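You operate a simulated robot arm through the tools that you are given. There is no shell and no other tool. Be economical: measure what you need, move in short steps, check, and stop when the job is done.

The job below is to be done with a simulated two-armed robot. You get a single attempt, and the scene is never put back.

Task
Tighten the green belt, then coat its top from the green-lidded tin.
Fine: wipe the dressing on with the blue dauber and put it back; lid back on the tin. Set down upright: blue dauber. A coat counts when it lies all over at full strength: go over it till it gets no stronger.

It is judged by the outcome, as a careful person would: the job done as asked, and still so three seconds after it is handed in. It fails if anything else is knocked over, pushed out of place, dropped, spilled or broken. A push-on lid holds only when it is set on centred and level and pressed home; a screw cap is set on level and turned clockwise until tight.

Robot
Two 7-joint arms with two-finger grippers on one trunk, on a base that drives. Base frame: it is fixed to the floor where the robot stands at the start and does not move with it; the origin is under the middle of the robot, x ahead of it, y to its left, z up; the surface under the hand at the start is at about z = 0.88. Units: m, degrees, N and s.
The left shoulder is at the start at [0.052, 0.216, 1.377], the right one opposite. With the tool pointing down near the work surface each hand reaches from about 0.14 to 0.82 m from the robot's upright axis, wherever it stands, measured 20 degrees to its own side. Places, roughly: blue tension knob [0.6, 0.1, 0.9]; top of the green belt [0.7, 0.1, 1]; top of the tool cart [0.6, 0.1, 0.9]. Payload 3.43 kg a hand.
The tool frame of a hand sits at the grasp point between the pads (the TCP): z along the fingers, y along the line on which they close. The tips reach 0.02 m beyond it. The gripper opens to 0.124 m. The gripper's body begins 0.093 m behind the TCP.
Orientation is told as [roll, pitch, yaw] about the base's x, y, z axes, in that order, counted from this pose: with the fingers straight down and closing along the base's y, the tool's x points along the base's -x, its y along +y and its z along -z.

Tools
- The arms move only by the tool step_arm. It takes "left_rows", "right_rows" or both (then of equal length, played together; a hand with none holds still); each is one flat list of numbers, 7 for each row, row after row: the gripper command, from -1 (shut) to 1 (fully open), values between in proportion, then the shift along the base's x, y, z in units of 50 mm (1.0 is 50 mm), then the turn, a rotation vector about the base's x, y, z in units of 4 degrees (1.0 is 4 degrees). In form: [jaw, dx, dy, dz, rx, ry, rz, jaw, dx, dy, dz, rx, ry, rz, ...]. A call has 1 to 20 rows; each row shifts and turns the commanded pose from where the row before left it. A call with a number of a shift or a turn outside -1 to 1 is refused whole. Rows are played at 5 a second. More than 0.05 m and 8.6 degrees between two rows, or a gripper value outside its range, and nothing of the call is played. Where a pose cannot be reached the arm comes as near as it can. A force on the tool above 90 N (or 10 N above the force at the start of the call, whichever is more), or a blocked arm, ends the call early, and 0.2 s more pass. Each finger travels about 0.072 m/s and halts on what it meets, pressing with about 26 N; the grip force reading is that of the motor and also rises with nothing between the fingers. The clock runs only during rows and for 0.2 s after the last one: add rows that do not move to give the fingers time. It gives the time, the measured TCP pose, the force on the tool (base axes), the opening and the grip force at its end, in the units of the frame above (readings bear some noise), with the torque about the TCP (base axes, N m) and any sound that the robot's microphone picked up, and new pictures: "views" is both (left out), scene, wrist or none (wrist: the cameras of the hands that moved).
- Cameras (640 x 400 px; columns grow to the right, rows downward): "scene" is now at [0.1538, 0.0198, 1.5307]; the picture's right is [0.27, -0.96, 0.00], its down [-0.73, -0.20, -0.65] and it looks along [0.62, 0.17, -0.76] (base axes); focal length 248 px, centre (320, 200). "left" rides on the left gripper at [0.082, -0.014, -0.14] in its tool frame; the picture's right is [0.17, 0.99, 0.00], its down [-0.83, 0.14, -0.54] and it looks along [-0.53, 0.09, 0.84] (tool axes); focal length 243 px, centre (320, 200). "right" rides on the right gripper at [0.082, 0.014, -0.14] in its tool frame; the picture's right is [-0.17, 0.99, 0.00], its down [-0.83, -0.14, -0.54] and it looks along [-0.53, -0.09, 0.84] (tool axes); focal length 243 px, centre (320, 200).
- raise_lower(by): slides the trunk up (or, below 0, down) by that many m; the arms and the scene camera ride with it, the base frame stays. It gives what a move gives, with no picture.
- base_move(legs): drives the robot by 1 to 6 legs, each [ahead, left, turn to the left] in m, m and degrees, along the robot's own axes; the way and the turn of a leg run together, so that a leg with both is an arc; at most 1.5 m and 180 degrees a leg. The arms and the cameras ride along, it lands a little off, and it stops where it bumps. It gives what a move gives, and a new picture of the scene camera.
- turn_head(pan, tilt): turns the head with the scene camera to pan (to the left, within 80 degrees either way) and tilt (down, from -29 to 69), counted from straight ahead of the robot. It gives what a move gives, and a new picture of the scene camera.
- pixel_to_xyz(camera, pixels): for up to 12 pixels [column, row] of the newest picture of that camera ("zoom" is the newest enlarged one), the place [x, y, z] in the base frame of the surface seen there, good to about 0.003 m. It takes no simulated time.
- zoom(camera, box): a new picture of the part [left, top, right, bottom] of that camera's present view, enlarged. It takes no simulated time.
- finish_job(): hands the job in; it is judged then, once.

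Go step by step. Measure first, check grasps and placings, and put right what went wrong. The budget is 80 turns and 260 pictures, counting those below and the enlarged ones. Unless the task says otherwise, let go and move clear before handing in.

The tools are called by a JSON object that holds its "op" and its "data". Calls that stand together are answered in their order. step_arm: Moves the arms, as the interface text tells. Its arguments: {"type":"object","properties":{"left_rows":{"type":"array"},"right_rows":{"type":"array"},"views":{"type":"string","enum":["both","scene","wrist","none"]}},"required":[]} The other tools are called the same way: raise_lower (by) slides the trunk up or down; base_move (legs) drives the base; turn_head (pan, tilt) turns the head that bears the scene camera; pixel_to_xyz (camera, pixels) gives the place of the surface under pixels of a picture; zoom (camera, box) takes an enlarged picture of a part of a camera's view; finish_job () hands the job in.

At the start:

```text
time: 0.0
left_position: [0.5273, 0.2487, 1.2636]
left_orientation: [0.0, 0.0, 0.0]
left_force: [0.4, -0.5, -0.6]
left_ft_torque: [0.01, 0.02, 0.04]
left_finger_gap: 0.1238
left_gripper_force: 0.0
right_position: [0.3432, -0.0892, 1.307]
right_orientation: [0.0, 0.0, -0.1]
right_force: [-1.1, -0.3, 0.5]
right_ft_torque: [0.0, -0.01, 0.0]
right_finger_gap: 0.124
right_gripper_force: 0.1
trunk travel left (down, up): [-0.525, 0.066]
robot x, y, heading: [-0.0012, 0.0005, -0.3]
head pan, tilt: [15.5, 49.6]
```

scene: 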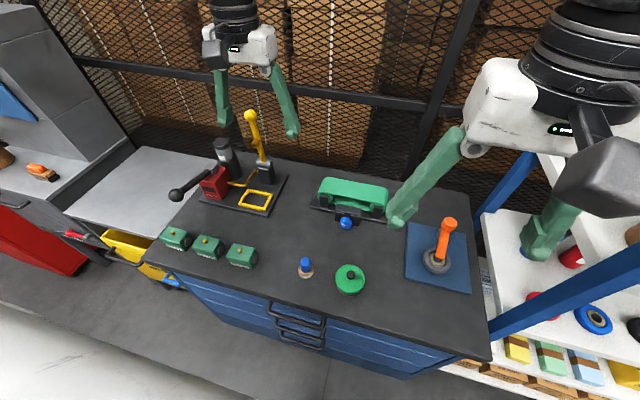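
right: 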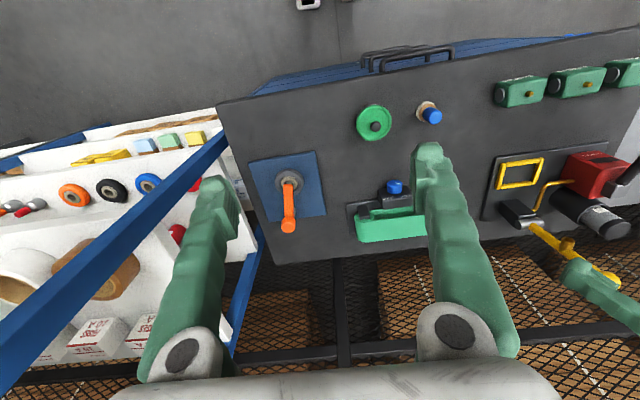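
left: 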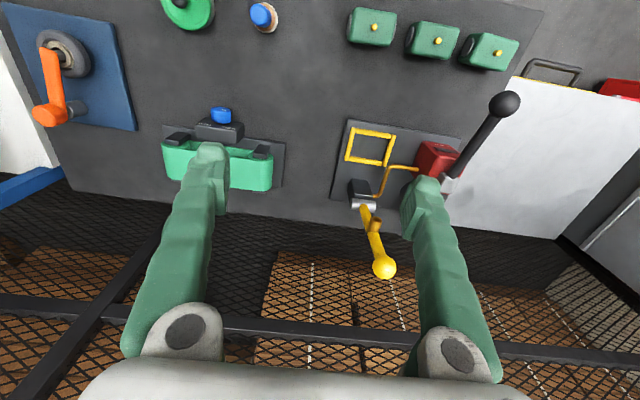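

The scene picture shows the green belt near (352,192), a blue knob at (346,222), the blue dauber at (305,265) and the green-lidded tin at (350,278). I'll zoom in and measure them.

{"op": "zoom", "data": {"camera": "scene", "box": [270, 160, 430, 310]}}

{"op": "pixel_to_xyz", "data": {"camera": "scene", "pixels": [[346, 221], [352, 188], [322, 190], [385, 200], [305, 261], [305, 270], [350, 274], [350, 285], [338, 276], [362, 278], [330, 250], [345, 218]]}}

{"op": "zoom", "data": {"camera": "right", "box": [330, 90, 470, 260]}}

```text
2.67 times, centred on (350, 235) of scene
```

zoom: 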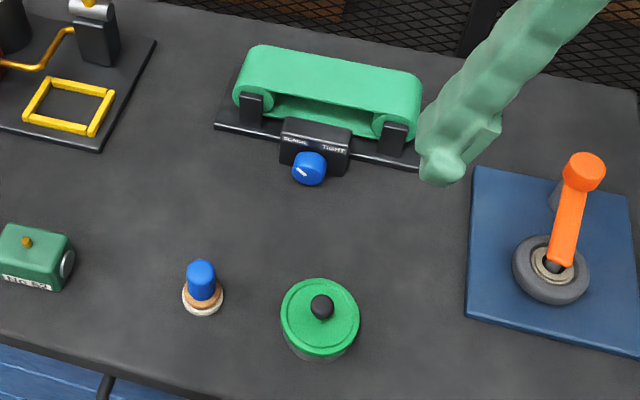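

```text
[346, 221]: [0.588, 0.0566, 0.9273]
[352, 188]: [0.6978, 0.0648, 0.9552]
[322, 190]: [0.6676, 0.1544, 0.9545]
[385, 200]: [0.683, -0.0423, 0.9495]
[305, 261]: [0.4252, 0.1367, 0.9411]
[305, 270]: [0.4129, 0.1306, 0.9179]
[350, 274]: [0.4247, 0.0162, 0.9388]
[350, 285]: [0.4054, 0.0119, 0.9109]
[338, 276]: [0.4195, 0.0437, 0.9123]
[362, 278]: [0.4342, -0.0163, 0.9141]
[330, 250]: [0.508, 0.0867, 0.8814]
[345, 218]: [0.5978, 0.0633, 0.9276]
```

```text
2.35 times, centred on (400, 175) of right
```

zoom: 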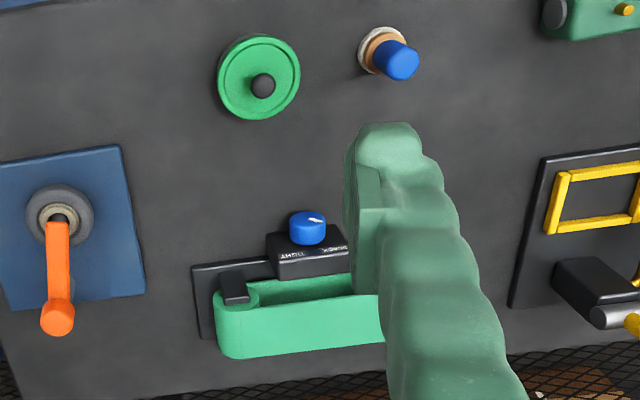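

{"op": "zoom", "data": {"camera": "scene", "box": [320, 195, 384, 235]}}

{"op": "zoom", "data": {"camera": "left", "box": [155, 90, 285, 190]}}

{"op": "zoom", "data": {"camera": "left", "box": [150, 0, 300, 50]}}

```text
10.00 times, centred on (352, 215) of scene
```

zoom: 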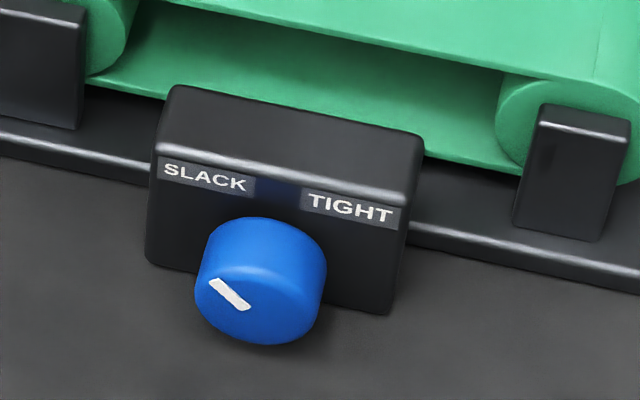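

```text
4.00 times, centred on (220, 140) of left
```

zoom: 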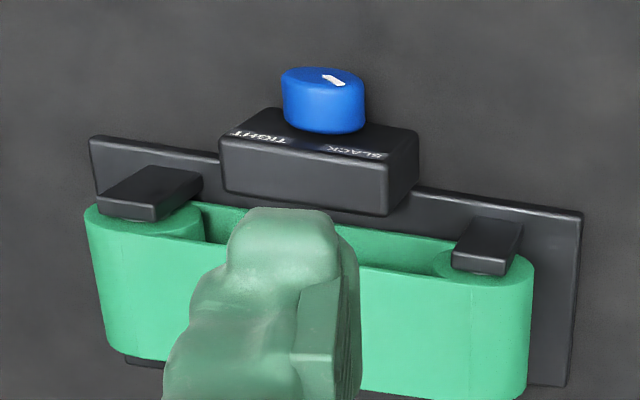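

```text
4.27 times, centred on (225, 25) of left
```

zoom: 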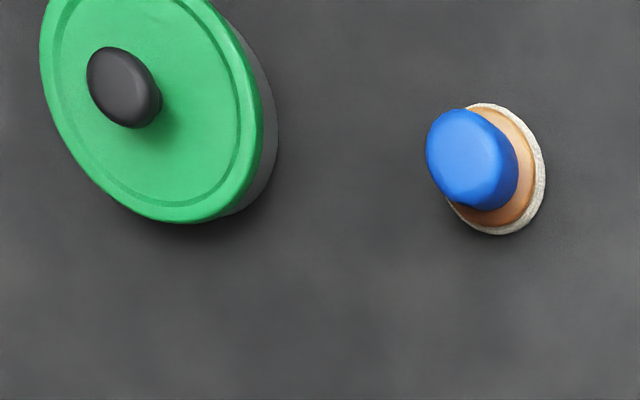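

{"op": "pixel_to_xyz", "data": {"camera": "scene", "pixels": [[345.4, 217.5], [347.3, 220.2], [343.5, 219.5], [346, 217.5], [346, 224], [340.7, 222.5], [350.8, 226], [345, 228.5], [341.5, 220], [352, 221], [340, 217], [358, 220]]}}

{"op": "pixel_to_xyz", "data": {"camera": "zoom", "pixels": [[465, 155], [485, 150], [520, 180], [440, 140], [120, 90], [60, 20], [200, 10], [240, 150], [420, 230], [545, 180], [485, 237], [480, 210]]}}

{"op": "zoom", "data": {"camera": "scene", "box": [290, 170, 410, 245]}}

```text
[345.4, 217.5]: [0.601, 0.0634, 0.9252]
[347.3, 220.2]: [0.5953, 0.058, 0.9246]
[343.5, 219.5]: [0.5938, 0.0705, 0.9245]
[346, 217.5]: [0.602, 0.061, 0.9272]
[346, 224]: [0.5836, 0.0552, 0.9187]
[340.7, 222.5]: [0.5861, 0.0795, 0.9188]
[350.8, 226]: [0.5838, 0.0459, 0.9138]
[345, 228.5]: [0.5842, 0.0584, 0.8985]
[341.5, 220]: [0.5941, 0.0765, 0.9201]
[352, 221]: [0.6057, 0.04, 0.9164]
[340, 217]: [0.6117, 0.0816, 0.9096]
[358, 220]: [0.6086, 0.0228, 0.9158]
```

```text
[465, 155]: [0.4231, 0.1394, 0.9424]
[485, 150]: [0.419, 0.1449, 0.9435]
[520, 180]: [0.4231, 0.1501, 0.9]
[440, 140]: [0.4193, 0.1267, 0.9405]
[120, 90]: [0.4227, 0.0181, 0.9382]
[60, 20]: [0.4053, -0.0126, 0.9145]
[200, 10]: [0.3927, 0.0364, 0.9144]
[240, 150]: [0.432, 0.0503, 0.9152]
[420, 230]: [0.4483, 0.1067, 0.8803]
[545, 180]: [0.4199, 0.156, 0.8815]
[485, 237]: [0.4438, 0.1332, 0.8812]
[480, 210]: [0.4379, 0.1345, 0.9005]
```

```text
5.33 times, centred on (350, 208) of scene
```

zoom: 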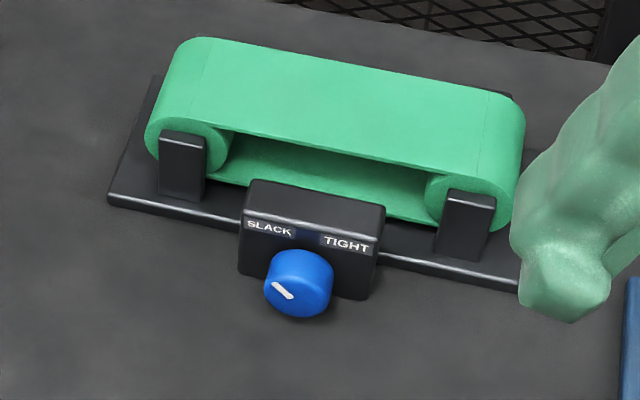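

Knob axis points along -x, with its centre near (0.588, 0.061, 0.910) and radius about 0.018; its pointer is at upper-left (SLACK). I'll check the lever's height on the left, then place the left hand above the knob, tilted.

{"op": "pixel_to_xyz", "data": {"camera": "scene", "pixels": [[250, 116], [262, 160], [222, 150], [175, 194], [255, 195], [215, 185]]}}

{"op": "step_arm", "data": {"left_rows": [-0.1, 0.2, -0.4, -0.6, -1, 0, 0, -0.1, 0.2, -0.4, -0.6, -1, 0, 0, -0.1, 0.2, -0.4, -0.6, -1, 0, 0, -0.1, 0.2, -0.4, -0.6, -1, 0, 0, -0.1, 0.2, -0.4, -0.6, -1, 0, 0, -0.1, 0.2, -0.4, -0.6, -1, 0, 0, -0.1, 0.0, 0, -0.6, -1, 0, 0, -0.1, 0.0, 0, -0.6, -1, 0, 0, -0.1, 0, 0, 0, 0, 0, 0], "views": "both"}}

```text
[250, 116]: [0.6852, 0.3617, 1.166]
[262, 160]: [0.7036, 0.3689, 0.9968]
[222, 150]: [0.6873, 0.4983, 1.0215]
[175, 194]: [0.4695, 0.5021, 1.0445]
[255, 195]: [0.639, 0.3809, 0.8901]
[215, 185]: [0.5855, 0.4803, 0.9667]
```

```text
time: 2.0
left_position: [0.5902, 0.1276, 1.0207]
left_orientation: [-32.0, 0.1, 0.0]
left_force: [0.6, 0.8, -0.2]
left_ft_torque: [0.01, -0.02, -0.01]
left_finger_gap: 0.0558
left_gripper_force: 0.1
right_position: [0.3426, -0.091, 1.3076]
right_orientation: [0.0, 0.0, 0.0]
right_force: [0.6, 0.2, -0.5]
right_ft_torque: [0.0, 0.01, 0.0]
right_finger_gap: 0.1242
right_gripper_force: 0.0
trunk travel left (down, up): [-0.525, 0.066]
robot x, y, heading: [-0.0001, -0.0027, -0.1]
head pan, tilt: [15.5, 49.6]
```

scene: 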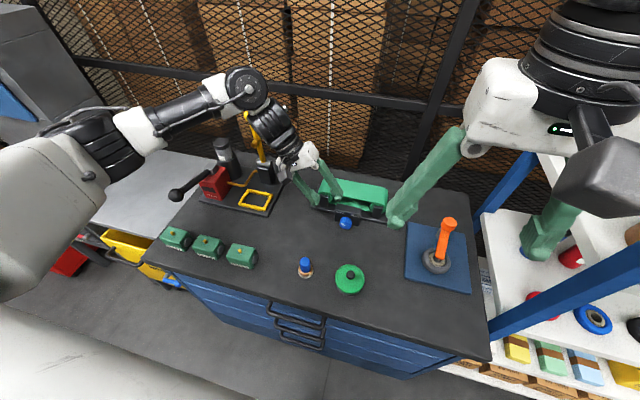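
left: 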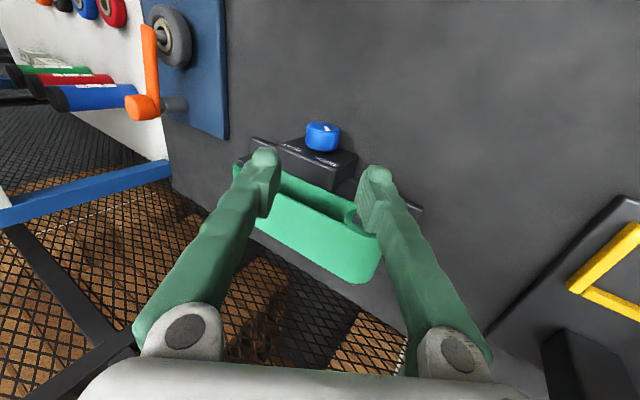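

The left hand is placed above the knob. Its wrist is near the yellow lever, so I'll check the clearance before going down.

{"op": "pixel_to_xyz", "data": {"camera": "scene", "pixels": [[248, 90], [270, 125], [285, 145], [200, 105], [247, 117], [246, 125]]}}

{"op": "zoom", "data": {"camera": "scene", "box": [190, 60, 390, 240]}}

```text
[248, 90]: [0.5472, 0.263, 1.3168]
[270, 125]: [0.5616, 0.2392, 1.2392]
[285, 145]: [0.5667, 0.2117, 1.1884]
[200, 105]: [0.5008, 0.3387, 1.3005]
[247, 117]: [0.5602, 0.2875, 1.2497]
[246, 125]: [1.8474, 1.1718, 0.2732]
```

```text
2.22 times, centred on (290, 150) of scene
```

zoom: 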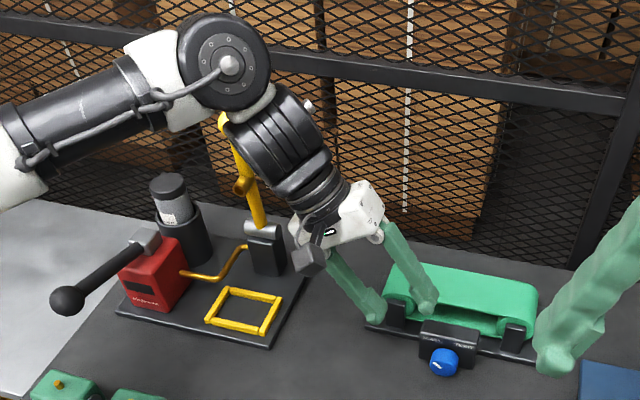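

{"op": "step_arm", "data": {"left_rows": [-0.1, -0.02, -0.3, -0.48, 0, 0, 0, -0.1, -0.02, -0.3, -0.48, 0, 0, 0, -0.1, 0, -0.3, -0.48, 0, 0, 0], "views": "both"}}

{"op": "zoom", "data": {"camera": "scene", "box": [310, 180, 390, 240]}}

{"op": "zoom", "data": {"camera": "left", "box": [220, 100, 420, 225]}}

```text
time: 2.8
left_position: [0.5864, 0.0802, 0.9484]
left_orientation: [-32.0, -0.1, 0.1]
left_force: [0.0, 0.8, 0.5]
left_ft_torque: [-0.01, -0.04, 0.05]
left_finger_gap: 0.0559
left_gripper_force: 0.0
right_position: [0.343, -0.0901, 1.3085]
right_orientation: [0.0, 0.0, 0.0]
right_force: [0.5, -0.3, -0.1]
right_ft_torque: [0.02, 0.02, 0.03]
right_finger_gap: 0.124
right_gripper_force: 0.0
trunk travel left (down, up): [-0.525, 0.066]
robot x, y, heading: [0.0, -0.0005, 0.1]
head pan, tilt: [15.5, 49.6]
```

scene: 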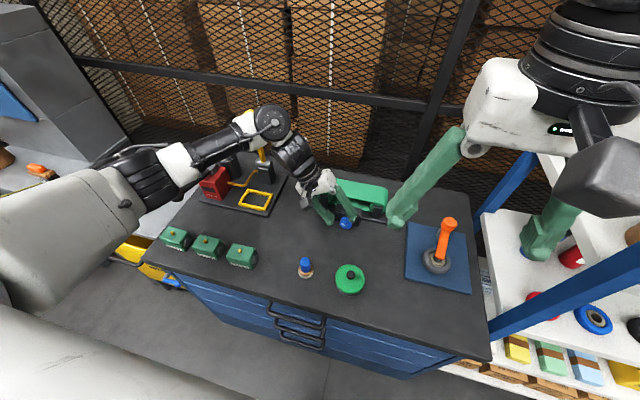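
left: 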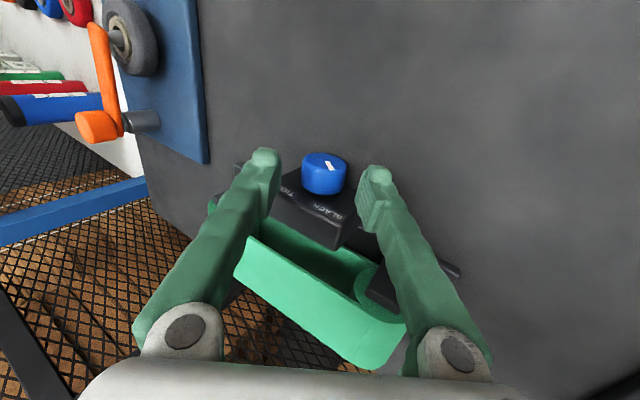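

```text
6.67 times, centred on (350, 210) of scene
```

zoom: 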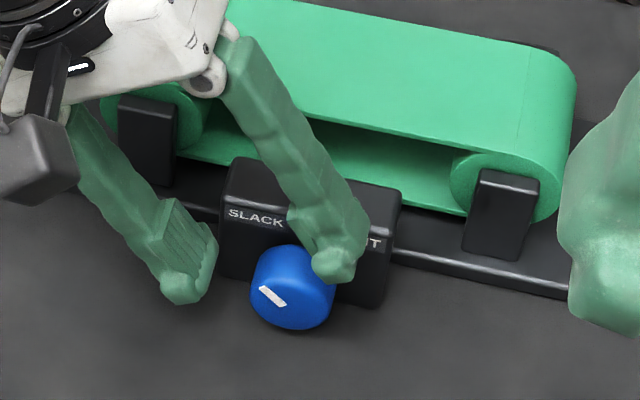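

```text
3.20 times, centred on (320, 162) of left
```

zoom: 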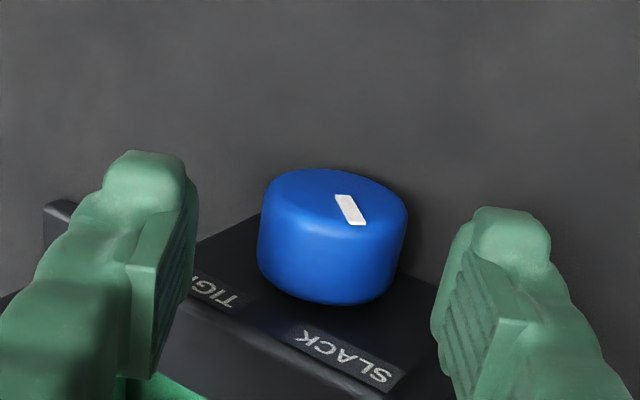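

The jaws straddle the knob evenly. I'll move the last 3 cm along the tool axis and close.

{"op": "step_arm", "data": {"left_rows": [-0.1, 0.03, -0.14, -0.3, 0, 0, 0, -0.1, 0, -0.14, -0.3, 0, 0, 0, -1, 0, 0, 0, 0, 0, 0, -1, 0, 0, 0, 0, 0, 0, -1, 0, 0, 0, 0, 0, 0], "views": "scene"}}

{"op": "zoom", "data": {"camera": "scene", "box": [310, 180, 390, 240]}}

{"op": "zoom", "data": {"camera": "left", "box": [220, 100, 420, 225]}}

```text
time: 4.0
left_position: [0.5873, 0.0684, 0.9194]
left_orientation: [-32.1, 0.1, 0.1]
left_force: [-1.2, -3.0, -7.4]
left_ft_torque: [0.0, -0.27, 0.18]
left_finger_gap: 0.0367
left_gripper_force: 45.0
right_position: [0.3429, -0.0897, 1.3068]
right_orientation: [0.0, -0.1, 0.0]
right_force: [0.6, 0.3, 0.9]
right_ft_torque: [-0.01, -0.01, 0.0]
right_finger_gap: 0.1239
right_gripper_force: 0.2
trunk travel left (down, up): [-0.525, 0.066]
robot x, y, heading: [-0.0001, 0.0004, -0.1]
head pan, tilt: [15.5, 49.6]
```

scene: 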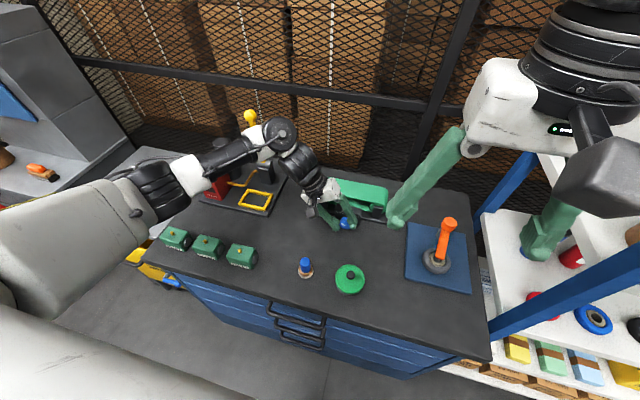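

```text
6.67 times, centred on (350, 210) of scene
```

zoom: 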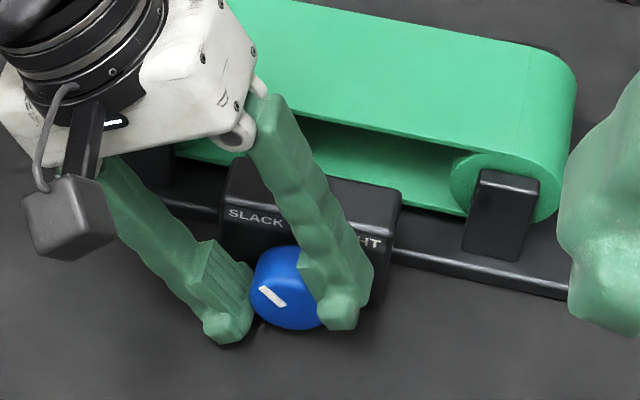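

```text
3.20 times, centred on (320, 162) of left
```

zoom: 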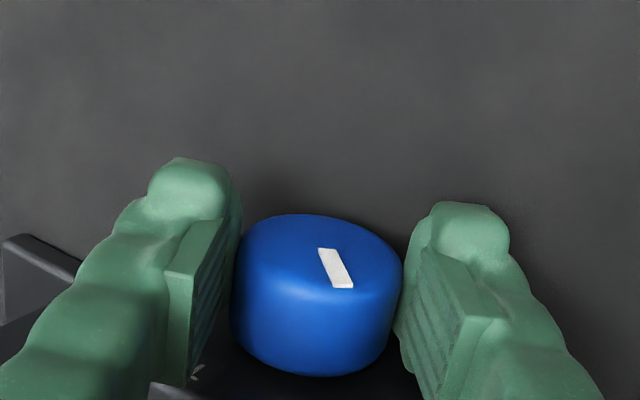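

The grip is firm (gap 0.0367). I'll turn clockwise about the knob centre and move the right hand aside at the same time.

{"op": "step_arm", "data": {"left_rows": [-1, 0, -0.012, 0.005, 1, 0, 0, -1, 0, -0.012, 0.005, 1, 0, 0, -1, 0, -0.012, 0.004, 1, 0, 0, -1, 0, -0.013, 0.004, 1, 0, 0, -1, 0, -0.013, 0.003, 1, 0, 0, -1, 0, -0.013, 0.002, 1, 0, 0, -1, 0, -0.014, 0.001, 1, 0, 0, -1, 0, -0.014, 0, 1, 0, 0, -1, 0, -0.014, 0, 1, 0, 0, -1, 0, -0.014, -0.001, 1, 0, 0, -1, 0, -0.013, -0.002, 1, 0, 0, -1, 0, -0.013, -0.003, 1, 0, 0, -1, 0, -0.013, -0.004, 1, 0, 0, -1, 0, -0.012, -0.004, 1, 0, 0, -1, 0, -0.012, -0.005, 1, 0, 0, -1, 0, -0.012, -0.005, 1, 0, 0], "right_rows": [1, 0, -0.2, 0, 0, 0, 0, 1, 0, -0.2, 0, 0, 0, 0, 1, 0, -0.2, 0, 0, 0, 0, 1, 0, -0.2, 0, 0, 0, 0, 1, 0, -0.2, 0, 0, 0, 0, 1, 0, -0.2, 0, 0, 0, 0, 1, 0, -0.2, 0, 0, 0, 0, 1, 0, -0.2, 0, 0, 0, 0, 1, 0, -0.2, 0, 0, 0, 0, 1, 0, -0.2, 0, 0, 0, 0, 1, 0, -0.2, 0, 0, 0, 0, 1, 0, -0.2, 0, 0, 0, 0, 1, 0, -0.2, 0, 0, 0, 0, 1, 0, -0.2, 0, 0, 0, 0, 1, 0, 0, 0, 0, 0, 0, 1, 0, 0, 0, 0, 0, 0], "views": "scene"}}

{"op": "zoom", "data": {"camera": "scene", "box": [290, 160, 410, 245]}}

{"op": "zoom", "data": {"camera": "left", "box": [220, 100, 420, 225]}}

```text
time: 7.0
left_position: [0.5873, 0.057, 0.9203]
left_orientation: [18.3, 1.2, 1.7]
left_force: [-3.3, -40.9, 18.4]
left_ft_torque: [-0.57, 0.96, -0.33]
left_finger_gap: 0.0373
left_gripper_force: 45.5
left hand out of reach, approached as far as the arm can: row 14
right_position: [0.335, -0.2307, 1.3059]
right_orientation: [0.1, -0.5, -0.5]
right_force: [-0.1, 0.1, 0.0]
right_ft_torque: [-0.07, 0.01, 0.01]
right_finger_gap: 0.1237
right_gripper_force: 0.1
right hand out of reach, approached as far as the arm can: row 14
trunk travel left (down, up): [-0.525, 0.066]
robot x, y, heading: [0.0024, -0.003, -0.4]
head pan, tilt: [15.5, 49.6]
stopped in row 14 (left hand): the force on the tool passed its limit at 96 N (the readings are from after the stop); the commanded pose is now the measured one
```

scene: 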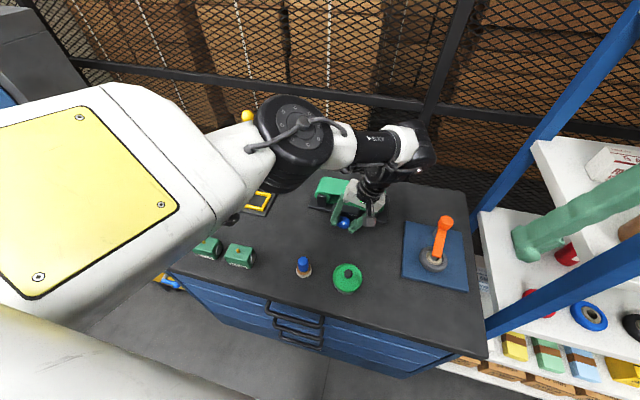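

```text
4.71 times, centred on (350, 202) of scene
```

zoom: 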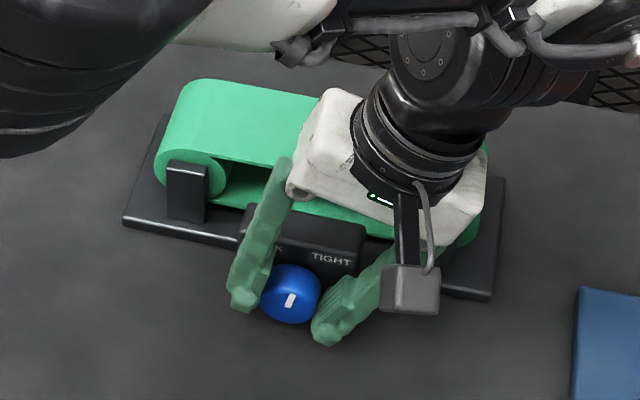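

```text
3.20 times, centred on (320, 162) of left
```

zoom: 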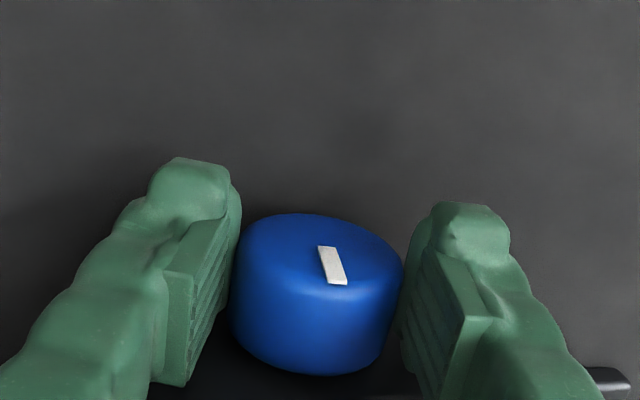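

The left hand turned the knob about 50° (the pointer is now near vertical) before hitting its reach limit. I'll let go, back off, tilt back and re-grip for another stroke.

{"op": "step_arm", "data": {"left_rows": [-0.2, 0, 0, 0, 0, 0, 0, -0.2, 0, 0, 0, 0, 0, 0, -0.2, 0, -0.3, 0.95, 0, 0, 0, -0.25, 0, 0.08, 0, -0.97, 0, 0, -0.25, 0, 0.08, 0, -0.97, 0, 0, -0.25, 0, 0.08, 0, -0.97, 0, 0, -0.25, 0, 0.08, 0, -0.97, 0, 0, -0.25, 0, 0.08, 0, -0.97, 0, 0, -0.25, 0, 0.08, 0, -0.97, 0, 0, -0.25, 0, 0.08, 0, -0.97, 0, 0, -0.25, 0, 0.08, 0, -0.97, 0, 0, -0.25, 0, 0.08, 0, -0.97, 0, 0, -0.25, 0, 0.08, 0, -0.97, 0, 0, -0.25, 0, 0.08, 0, -0.97, 0, 0, -0.25, 0, 0.08, 0, -0.97, 0, 0, -0.25, 0, 0.08, -0.1, -0.97, 0, 0, -0.25, 0, 0.08, -0.1, -0.97, 0, 0, -0.25, 0, 0, 0, 0, 0, 0], "views": "scene"}}

{"op": "zoom", "data": {"camera": "scene", "box": [290, 160, 410, 245]}}

```text
time: 10.8
left_position: [0.5894, 0.1049, 0.9555]
left_orientation: [-35.6, 2.2, 0.3]
left_force: [-0.3, 0.2, 0.8]
left_ft_torque: [0.0, 0.0, -0.03]
left_finger_gap: 0.0463
left_gripper_force: 0.0
right_position: [0.3385, -0.2271, 1.3055]
right_orientation: [0.0, -0.3, -0.5]
right_force: [0.5, 0.4, 0.2]
right_ft_torque: [0.03, -0.02, 0.0]
right_finger_gap: 0.1238
right_gripper_force: 0.1
trunk travel left (down, up): [-0.525, 0.066]
robot x, y, heading: [0.0005, -0.0006, -0.2]
head pan, tilt: [15.5, 49.6]
```

scene: 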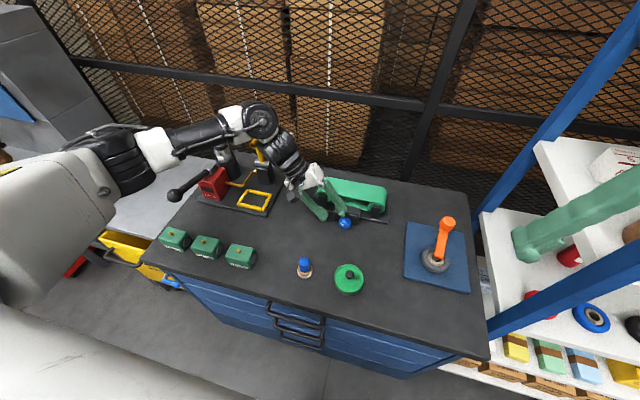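

```text
4.71 times, centred on (350, 202) of scene
```

zoom: 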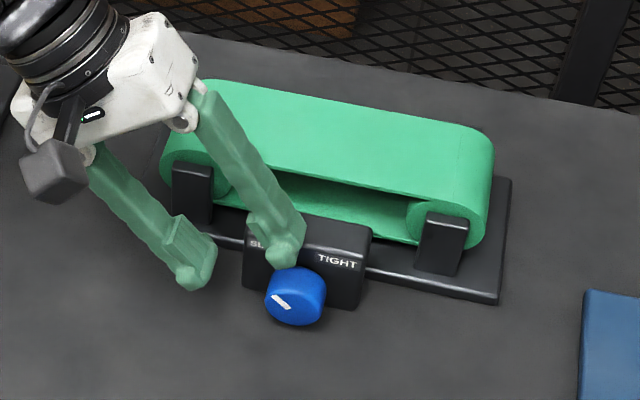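

{"op": "zoom", "data": {"camera": "scene", "box": [320, 195, 384, 235]}}

{"op": "zoom", "data": {"camera": "left", "box": [220, 100, 420, 225]}}

```text
10.00 times, centred on (352, 215) of scene
```

zoom: 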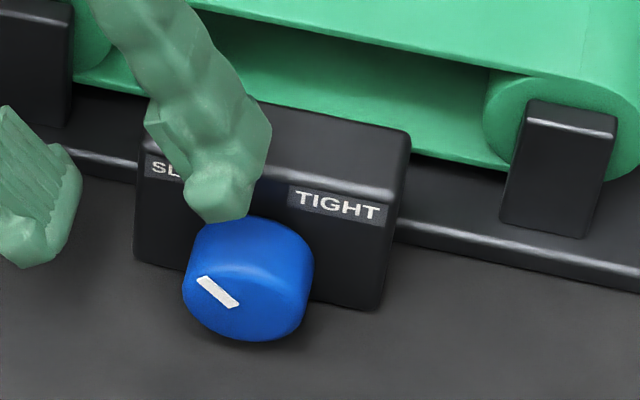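

```text
3.20 times, centred on (320, 162) of left
```

zoom: 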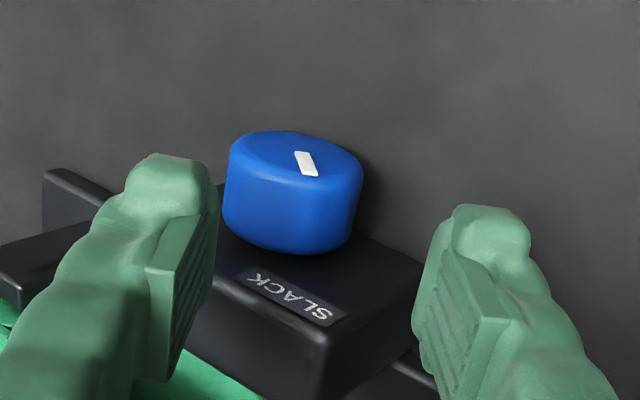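

The pointer has sprung back to SLACK, so the knob needs one long stroke past its mid-point. I'll check the free space at the sides, since shifting the base may give a more symmetric wrist range.

{"op": "pixel_to_xyz", "data": {"camera": "scene", "pixels": [[575, 270], [490, 330], [480, 215], [560, 120], [540, 240], [490, 355], [620, 310], [150, 255], [20, 170], [110, 245], [400, 390]]}}

{"op": "step_arm", "data": {"left_rows": [-0.25, 0, 0.3, 0.8, 0, 0, 0, -0.25, 0, 0.3, 0.8, 0, 0, 0, -0.25, -0.3, 0.3, 0.8, 1, 0, 0, -0.25, -0.3, 0.3, 0.8, 1, 0, 0, -0.25, -0.3, 0.3, 0.8, 1, 0, 0, -0.25, -0.3, 0.3, 0.8, 1, 0, 0, -0.25, -0.3, 0.3, 0.8, 1, 0, 0, -0.25, -0.3, 0, 0.8, 1, 0, 0, -0.25, -0.3, 0, 0.5, 1, 0, 0, -0.25, -0.3, 0, 0, 1, 0, 0, -0.25, -0.3, 0, 0, 1, 0, 0, -0.25, 0, 0, 0, 0, 0, 0], "views": "scene"}}

```text
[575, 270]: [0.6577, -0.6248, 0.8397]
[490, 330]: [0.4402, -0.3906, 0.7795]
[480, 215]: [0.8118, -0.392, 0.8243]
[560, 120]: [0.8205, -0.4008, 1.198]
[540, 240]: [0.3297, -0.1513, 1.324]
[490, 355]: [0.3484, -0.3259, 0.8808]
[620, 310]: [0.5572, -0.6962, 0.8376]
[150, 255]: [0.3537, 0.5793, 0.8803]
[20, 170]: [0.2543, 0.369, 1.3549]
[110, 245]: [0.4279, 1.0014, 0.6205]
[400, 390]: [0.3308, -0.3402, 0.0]
```

```text
time: 13.4
left_position: [0.4532, 0.2093, 1.302]
left_orientation: [0.6, 1.6, 1.6]
left_force: [0.3, -0.7, 0.5]
left_ft_torque: [0.0, -0.02, 0.03]
left_finger_gap: 0.0464
left_gripper_force: 0.0
right_position: [0.3381, -0.2251, 1.303]
right_orientation: [-0.1, -0.2, -0.4]
right_force: [0.1, 0.1, -0.5]
right_ft_torque: [0.03, 0.0, -0.01]
right_finger_gap: 0.1242
right_gripper_force: 0.1
trunk travel left (down, up): [-0.525, 0.066]
robot x, y, heading: [-0.0007, -0.0033, -0.2]
head pan, tilt: [15.5, 49.6]
```

scene: 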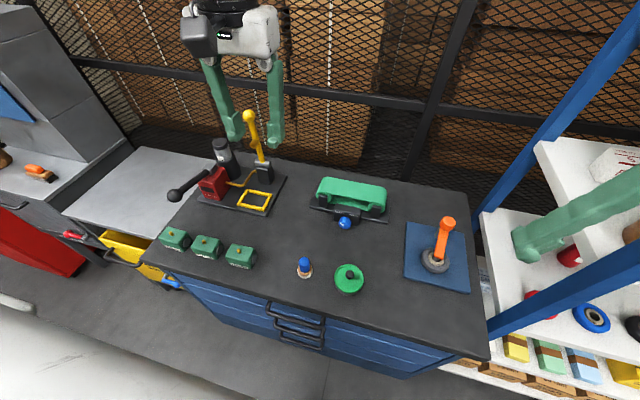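

The left side is open, while the rack stands close on the right. I'll drive 0.22 m left so that the right arm faces the knob squarely.

{"op": "base_move", "data": {"legs": [[0, 0.22, 0]]}}

```text
time: 16.9
left_position: [0.4563, 0.4272, 1.3011]
left_orientation: [0.5, 1.6, 1.5]
left_force: [0.2, -0.8, -0.1]
left_ft_torque: [0.0, 0.02, -0.03]
left_finger_gap: 0.0465
left_gripper_force: 0.1
right_position: [0.3404, -0.0083, 1.3054]
right_orientation: [-0.1, -0.2, -0.5]
right_force: [-0.3, -0.1, 0.9]
right_ft_torque: [0.02, 0.0, -0.01]
right_finger_gap: 0.1238
right_gripper_force: 0.0
trunk travel left (down, up): [-0.525, 0.066]
robot x, y, heading: [0.0023, 0.2153, -0.4]
head pan, tilt: [15.5, 49.6]
```

scene: 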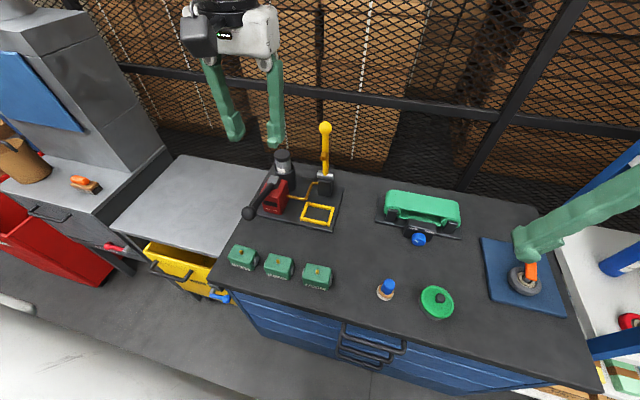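

{"op": "step_arm", "data": {"right_rows": [-0.1, 0.413, 0.297, -0.3, -1, 0, 0, -0.1, 0.413, 0.297, -0.3, -1, 0, 0, -0.1, 0.413, 0.297, -0.3, -1, 0, 0, -0.1, 0.413, 0.297, -0.3, -1, 0, 0, -0.1, 0.413, 0.297, -0.3, -1, 0, 0, -0.1, 0.413, 0.297, -0.3, -1, 0, 0, -0.1, 0.413, 0.297, -0.4, -1, 0, 0, -0.1, 0.413, 0.297, -0.4, -1, 0, 0, -0.1, 0.413, 0.297, -0.5, -1, 0, 0, -0.1, 0.413, 0.297, -0.5, -1, 0, 0, -0.1, 0.413, 0.297, -0.6, -1, 0, 0, -0.1, 0.413, 0.297, -0.6, -1, 0, 0, -0.1, 0, 0, 0, 0, 0, 0], "views": "none"}}

{"op": "turn_head", "data": {"pan": -8, "tilt": 48}}

```text
time: 18.9
left_position: [0.456, 0.4273, 1.3008]
left_orientation: [0.5, 1.6, 1.5]
left_force: [0.1, 0.1, -0.6]
left_ft_torque: [-0.01, 0.01, 0.01]
left_finger_gap: 0.0464
left_gripper_force: 0.0
right_position: [0.4324, 0.1635, 1.1703]
right_orientation: [-19.3, 1.1, -3.7]
right_force: [-0.1, 0.0, -0.3]
right_ft_torque: [-0.01, -0.03, 0.01]
right_finger_gap: 0.0557
right_gripper_force: 0.1
right hand out of reach, approached as far as the arm can: row 2, 3, 4, 5, 6, 7, 8, 9, 10
trunk travel left (down, up): [-0.525, 0.066]
robot x, y, heading: [0.0001, 0.2162, -0.5]
head pan, tilt: [15.5, 49.6]
stopped in row 10 (right hand): the arm was blocked; the commanded pose is now the measured one
```

```text
time: 19.8
left_position: [0.4549, 0.4275, 1.3025]
left_orientation: [0.4, 1.6, 1.6]
left_force: [-0.4, 0.1, -0.5]
left_ft_torque: [0.03, 0.0, -0.01]
left_finger_gap: 0.0465
left_gripper_force: 0.0
right_position: [0.4328, 0.162, 1.17]
right_orientation: [-19.2, 1.2, -3.7]
right_force: [-0.2, 0.3, -0.8]
right_ft_torque: [0.0, 0.02, -0.02]
right_finger_gap: 0.0557
right_gripper_force: 0.0
trunk travel left (down, up): [-0.525, 0.066]
robot x, y, heading: [-0.001, 0.2191, -0.4]
head pan, tilt: [-8.0, 48.0]
```

scene: 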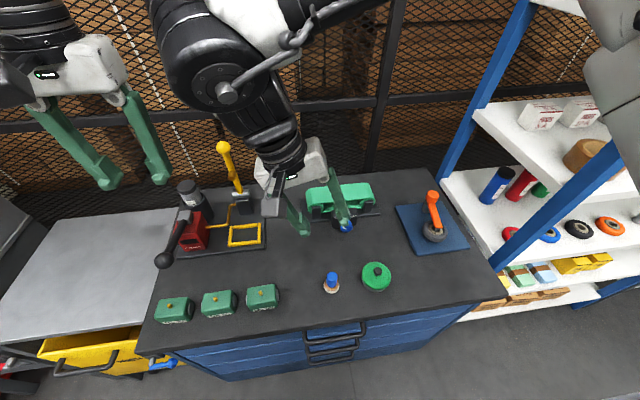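

The right arm's inward lean is limited to about -20°, but its outward lean should go far. I'll go to the knob at about -19° and use the long outward stroke.

{"op": "step_arm", "data": {"right_rows": [-0.1, 0.517, -0.22, -0.4, 0, -0.05, 0.15, -0.1, 0.517, -0.22, -0.4, 0, -0.05, 0.15, -0.1, 0.517, -0.22, -0.55, 0, -0.05, 0.15, -0.1, 0.517, -0.22, -0.55, 0, -0.05, 0.15, -0.1, 0.517, -0.22, -0.65, 0, -0.05, 0.15, -0.1, 0.517, -0.22, -0.65, 0, -0.05, 0.15, -0.1, 0, 0, 0, 0, 0, 0], "views": "both"}}

{"op": "zoom", "data": {"camera": "scene", "box": [290, 170, 410, 245]}}

```text
time: 20.5
left_position: [0.4601, 0.4253, 1.3018]
left_orientation: [0.5, 1.8, 1.5]
left_force: [1.2, 0.0, 0.3]
left_ft_torque: [0.05, 0.02, 0.0]
left_finger_gap: 0.0463
left_gripper_force: 0.0
right_position: [0.522, 0.1108, 1.1493]
right_orientation: [-12.3, 0.5, -8.8]
right_force: [-0.3, -0.5, 0.3]
right_ft_torque: [0.0, -0.01, 0.01]
right_finger_gap: 0.0559
right_gripper_force: 0.0
trunk travel left (down, up): [-0.525, 0.066]
robot x, y, heading: [0.0013, 0.2187, -0.6]
head pan, tilt: [-8.0, 48.0]
stopped in row 3 (right hand): the arm was blocked; the commanded pose is now the measured one
```

scene: 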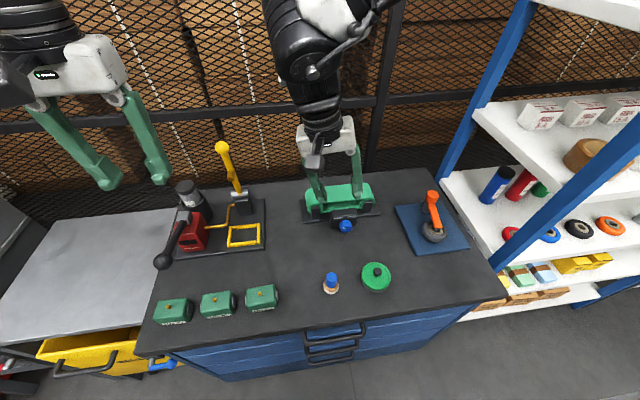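
right: 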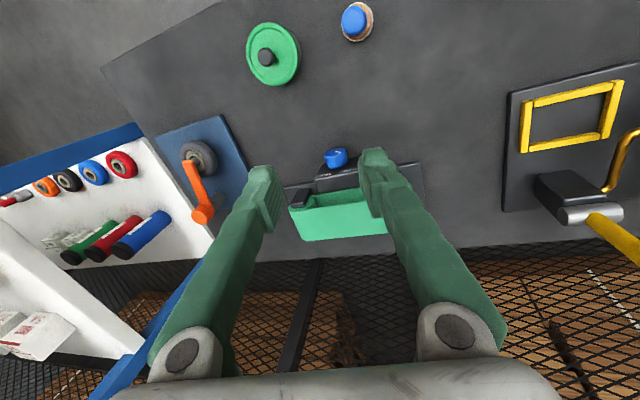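

```text
5.33 times, centred on (350, 208) of scene
```

zoom: 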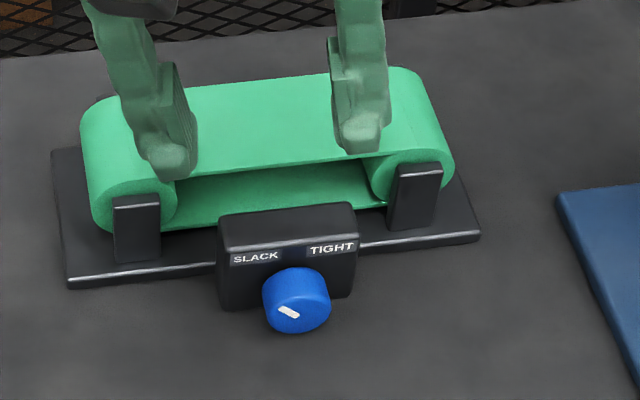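

{"op": "step_arm", "data": {"right_rows": [-0.1, -0.4, -0.4, 0.4, 0.62, 0, 0.44, -0.1, -0.4, -0.4, 0.4, 0.62, 0, 0.44, -0.1, -0.4, -0.4, 0.4, 0.62, 0, 0.44, -0.1, -0.4, -0.4, 0.4, 0.62, 0, 0.44, -0.1, -0.4, -0.4, 0.4, 0.62, 0, 0.44, -0.1, 0, 0, 0, 0, 0, 0, -0.1, 0.6, 0.05, -0.6, 0.83, 0, 0, -0.1, 0.6, 0.05, -0.6, 0.83, 0, 0, -0.1, 0.6, 0.05, -0.6, 0.83, 0, 0, -0.1, 0.6, 0.05, -0.6, 0.83, 0, 0, -0.1, 0.5, 0, -0.7, 0.83, 0, 0, -0.1, 0.4, 0, -0.7, 0.83, 0, 0, -0.1, 0, 0, 0, 0, 0, 0], "views": "both"}}

```text
time: 23.3
left_position: [0.4565, 0.4276, 1.3026]
left_orientation: [0.4, 1.6, 1.4]
left_force: [-0.5, -0.2, 0.6]
left_ft_torque: [-0.04, -0.01, -0.01]
left_finger_gap: 0.0465
left_gripper_force: 0.1
right_position: [0.5245, 0.1519, 1.0745]
right_orientation: [19.7, 1.1, 0.4]
right_force: [0.6, 0.0, 0.6]
right_ft_torque: [0.01, -0.01, -0.02]
right_finger_gap: 0.0559
right_gripper_force: 0.1
right hand out of reach, approached as far as the arm can: row 5, 7, 8, 9, 10, 11, 12
trunk travel left (down, up): [-0.525, 0.066]
robot x, y, heading: [0.003, 0.2172, -0.3]
head pan, tilt: [-8.0, 48.0]
```

scene: 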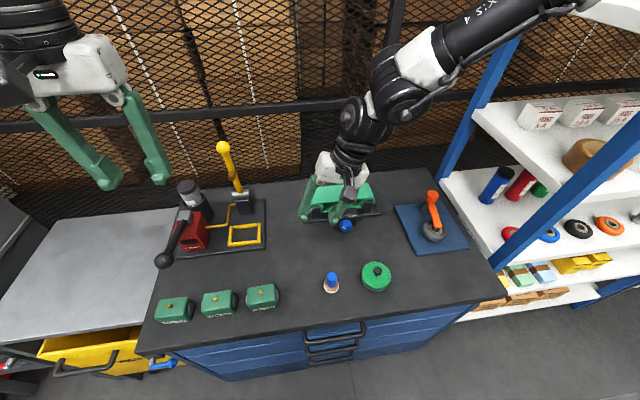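
right: 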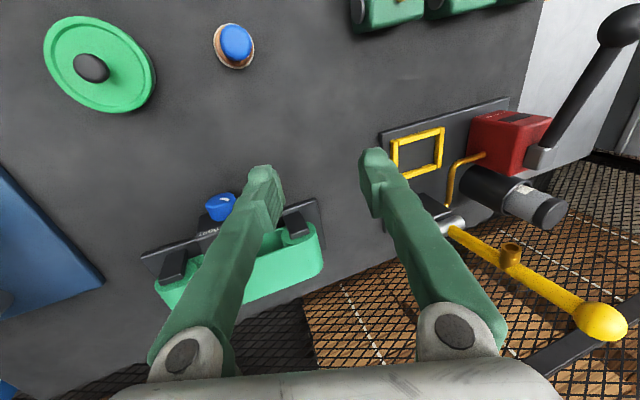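

{"op": "step_arm", "data": {"right_rows": [-0.1, 0, 0, 0, 0, 0, 0, -0.1, 0, 0, 0, 0, 0, 0, -0.1, 0, 0, 0, 0, 0, 0, -0.1, 0, 0, 0, 0, 0, 0], "views": "none"}}

```text
time: 24.3
left_position: [0.4554, 0.4262, 1.301]
left_orientation: [0.3, 1.7, 1.5]
left_force: [0.2, 0.3, -0.2]
left_ft_torque: [-0.03, -0.03, -0.02]
left_finger_gap: 0.0464
left_gripper_force: 0.0
right_position: [0.5228, 0.1517, 1.0733]
right_orientation: [19.6, 1.2, 0.3]
right_force: [0.7, 0.5, 0.8]
right_ft_torque: [0.0, 0.04, -0.03]
right_finger_gap: 0.0558
right_gripper_force: 0.0
trunk travel left (down, up): [-0.525, 0.066]
robot x, y, heading: [0.0035, 0.2191, -0.4]
head pan, tilt: [-8.0, 48.0]
```

{"op": "step_arm", "data": {"right_rows": [-0.1, 0, -0.4, 0.2, 0, 0, 0, -0.1, 0, -0.4, 0.2, 0, 0, 0, -0.1, 0, -0.4, 0, 0, 0, 0, -0.1, 0.3, -0.4, -0.1, 0, 0, 0, -0.1, 0.3, -0.4, -0.2, 0, 0, 0, -0.1, 0.3, -0.4, -0.2, 0, 0, 0, -0.1, 0.3, -0.2, -0.2, 0, 0, 0, -0.1, 0, 0, 0, 0, 0, 0], "views": "both"}}

```text
time: 26.1
left_position: [0.4543, 0.4269, 1.3022]
left_orientation: [0.3, 1.6, 1.6]
left_force: [-1.1, 0.3, 0.2]
left_ft_torque: [-0.04, -0.04, -0.01]
left_finger_gap: 0.0464
left_gripper_force: 0.1
right_position: [0.5204, 0.1414, 1.103]
right_orientation: [19.7, 1.1, 0.6]
right_force: [-0.7, 1.2, -0.2]
right_ft_torque: [-0.01, 0.02, -0.01]
right_finger_gap: 0.0553
right_gripper_force: 0.1
right hand out of reach, approached as far as the arm can: row 1, 2, 3, 4, 5, 6, 7
trunk travel left (down, up): [-0.525, 0.066]
robot x, y, heading: [0.0018, 0.2174, -0.2]
head pan, tilt: [-8.0, 48.0]
```

scene: 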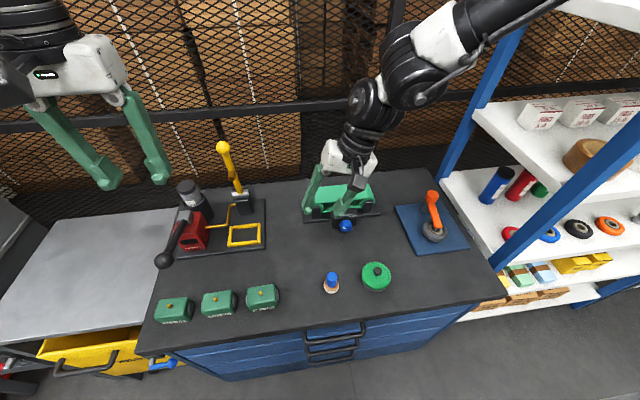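
right: 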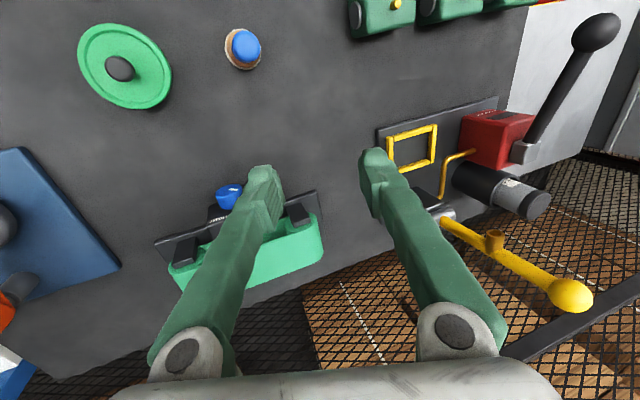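

The right arm is stuck at a joint limit, so I'll bring it back to its starting posture to unwind it.

{"op": "step_arm", "data": {"right_rows": [-0.1, -0.4, 0, 0.5, -0.8, 0, 0, -0.1, -0.4, 0, 0.5, -0.8, 0, 0, -0.1, -0.4, 0, 0.5, -0.8, 0, 0, -0.1, -0.4, 0, 0.5, -0.8, 0, 0, -0.1, -0.4, 0, 0.5, -0.8, 0, 0, -0.1, -0.4, 0, 0.5, -0.8, 0, 0, -0.1, -0.4, -0.2, 0.4, 0, 0, 0, -0.1, -0.4, -0.2, 0.4, 0, 0, 0, -0.1, -0.4, 0, 0.4, 0, 0, 0, -0.1, 0, 0, 0, 0, 0, 0], "views": "scene"}}

```text
time: 28.3
left_position: [0.4564, 0.4276, 1.3015]
left_orientation: [0.4, 1.6, 1.5]
left_force: [0.5, 0.6, 0.3]
left_ft_torque: [-0.02, 0.0, -0.02]
left_finger_gap: 0.0465
left_gripper_force: 0.1
right_position: [0.3406, 0.1204, 1.3117]
right_orientation: [0.6, 1.3, 0.4]
right_force: [0.3, 0.5, 0.9]
right_ft_torque: [0.01, 0.05, 0.0]
right_finger_gap: 0.0559
right_gripper_force: 0.0
trunk travel left (down, up): [-0.525, 0.066]
robot x, y, heading: [-0.0002, 0.2196, -0.5]
head pan, tilt: [-8.0, 48.0]
```

scene: 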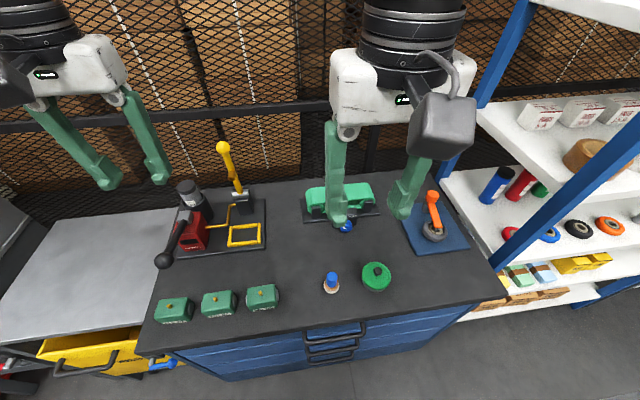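

{"op": "step_arm", "data": {"right_rows": [-0.1, 0.5, -0.25, -0.5, 0, 0, 0, -0.1, 0.5, -0.25, -0.5, 0, 0, 0, -0.1, 0.5, -0.25, -0.5, 0, 0, 0, -0.1, 0.5, -0.25, -0.5, 0, 0, 0, -0.1, 0.5, -0.2, -0.5, 0, 0, 0, -0.1, 0.5, 0, -0.5, 0, 0, 0, -0.1, 0.5, 0, -0.5, 0, 0, 0, -0.1, 0.5, 0, -0.5, 0, 0, 0, -0.1, 0.5, 0, -0.5, 0, 0, 0, -0.1, 0.4, 0, -0.5, 0, 0, 0, -0.1, 0, 0, 0, 0, 0, 0], "views": "scene"}}

```text
time: 30.7
left_position: [0.455, 0.4257, 1.3027]
left_orientation: [0.4, 1.6, 1.5]
left_force: [0.6, -0.2, -0.1]
left_ft_torque: [0.02, -0.02, -0.03]
left_finger_gap: 0.0465
left_gripper_force: 0.1
right_position: [0.5347, 0.1177, 1.0676]
right_orientation: [0.5, 1.3, 0.2]
right_force: [-0.3, 0.1, 0.1]
right_ft_torque: [0.04, 0.0, -0.01]
right_finger_gap: 0.0558
right_gripper_force: 0.1
right hand out of reach, approached as far as the arm can: row 6, 7, 8, 9, 10
trunk travel left (down, up): [-0.525, 0.066]
robot x, y, heading: [-0.0005, 0.2156, -0.4]
head pan, tilt: [-8.0, 48.0]
```

scene: 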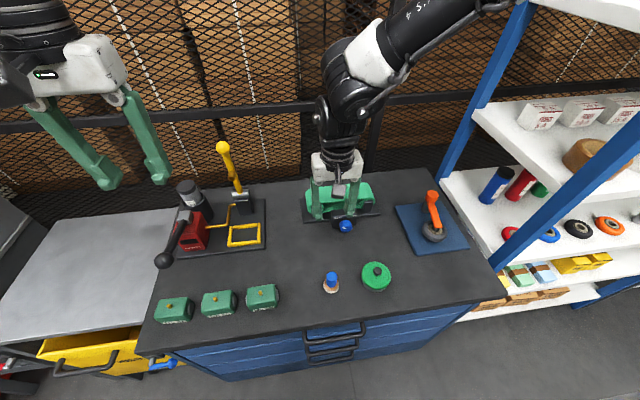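

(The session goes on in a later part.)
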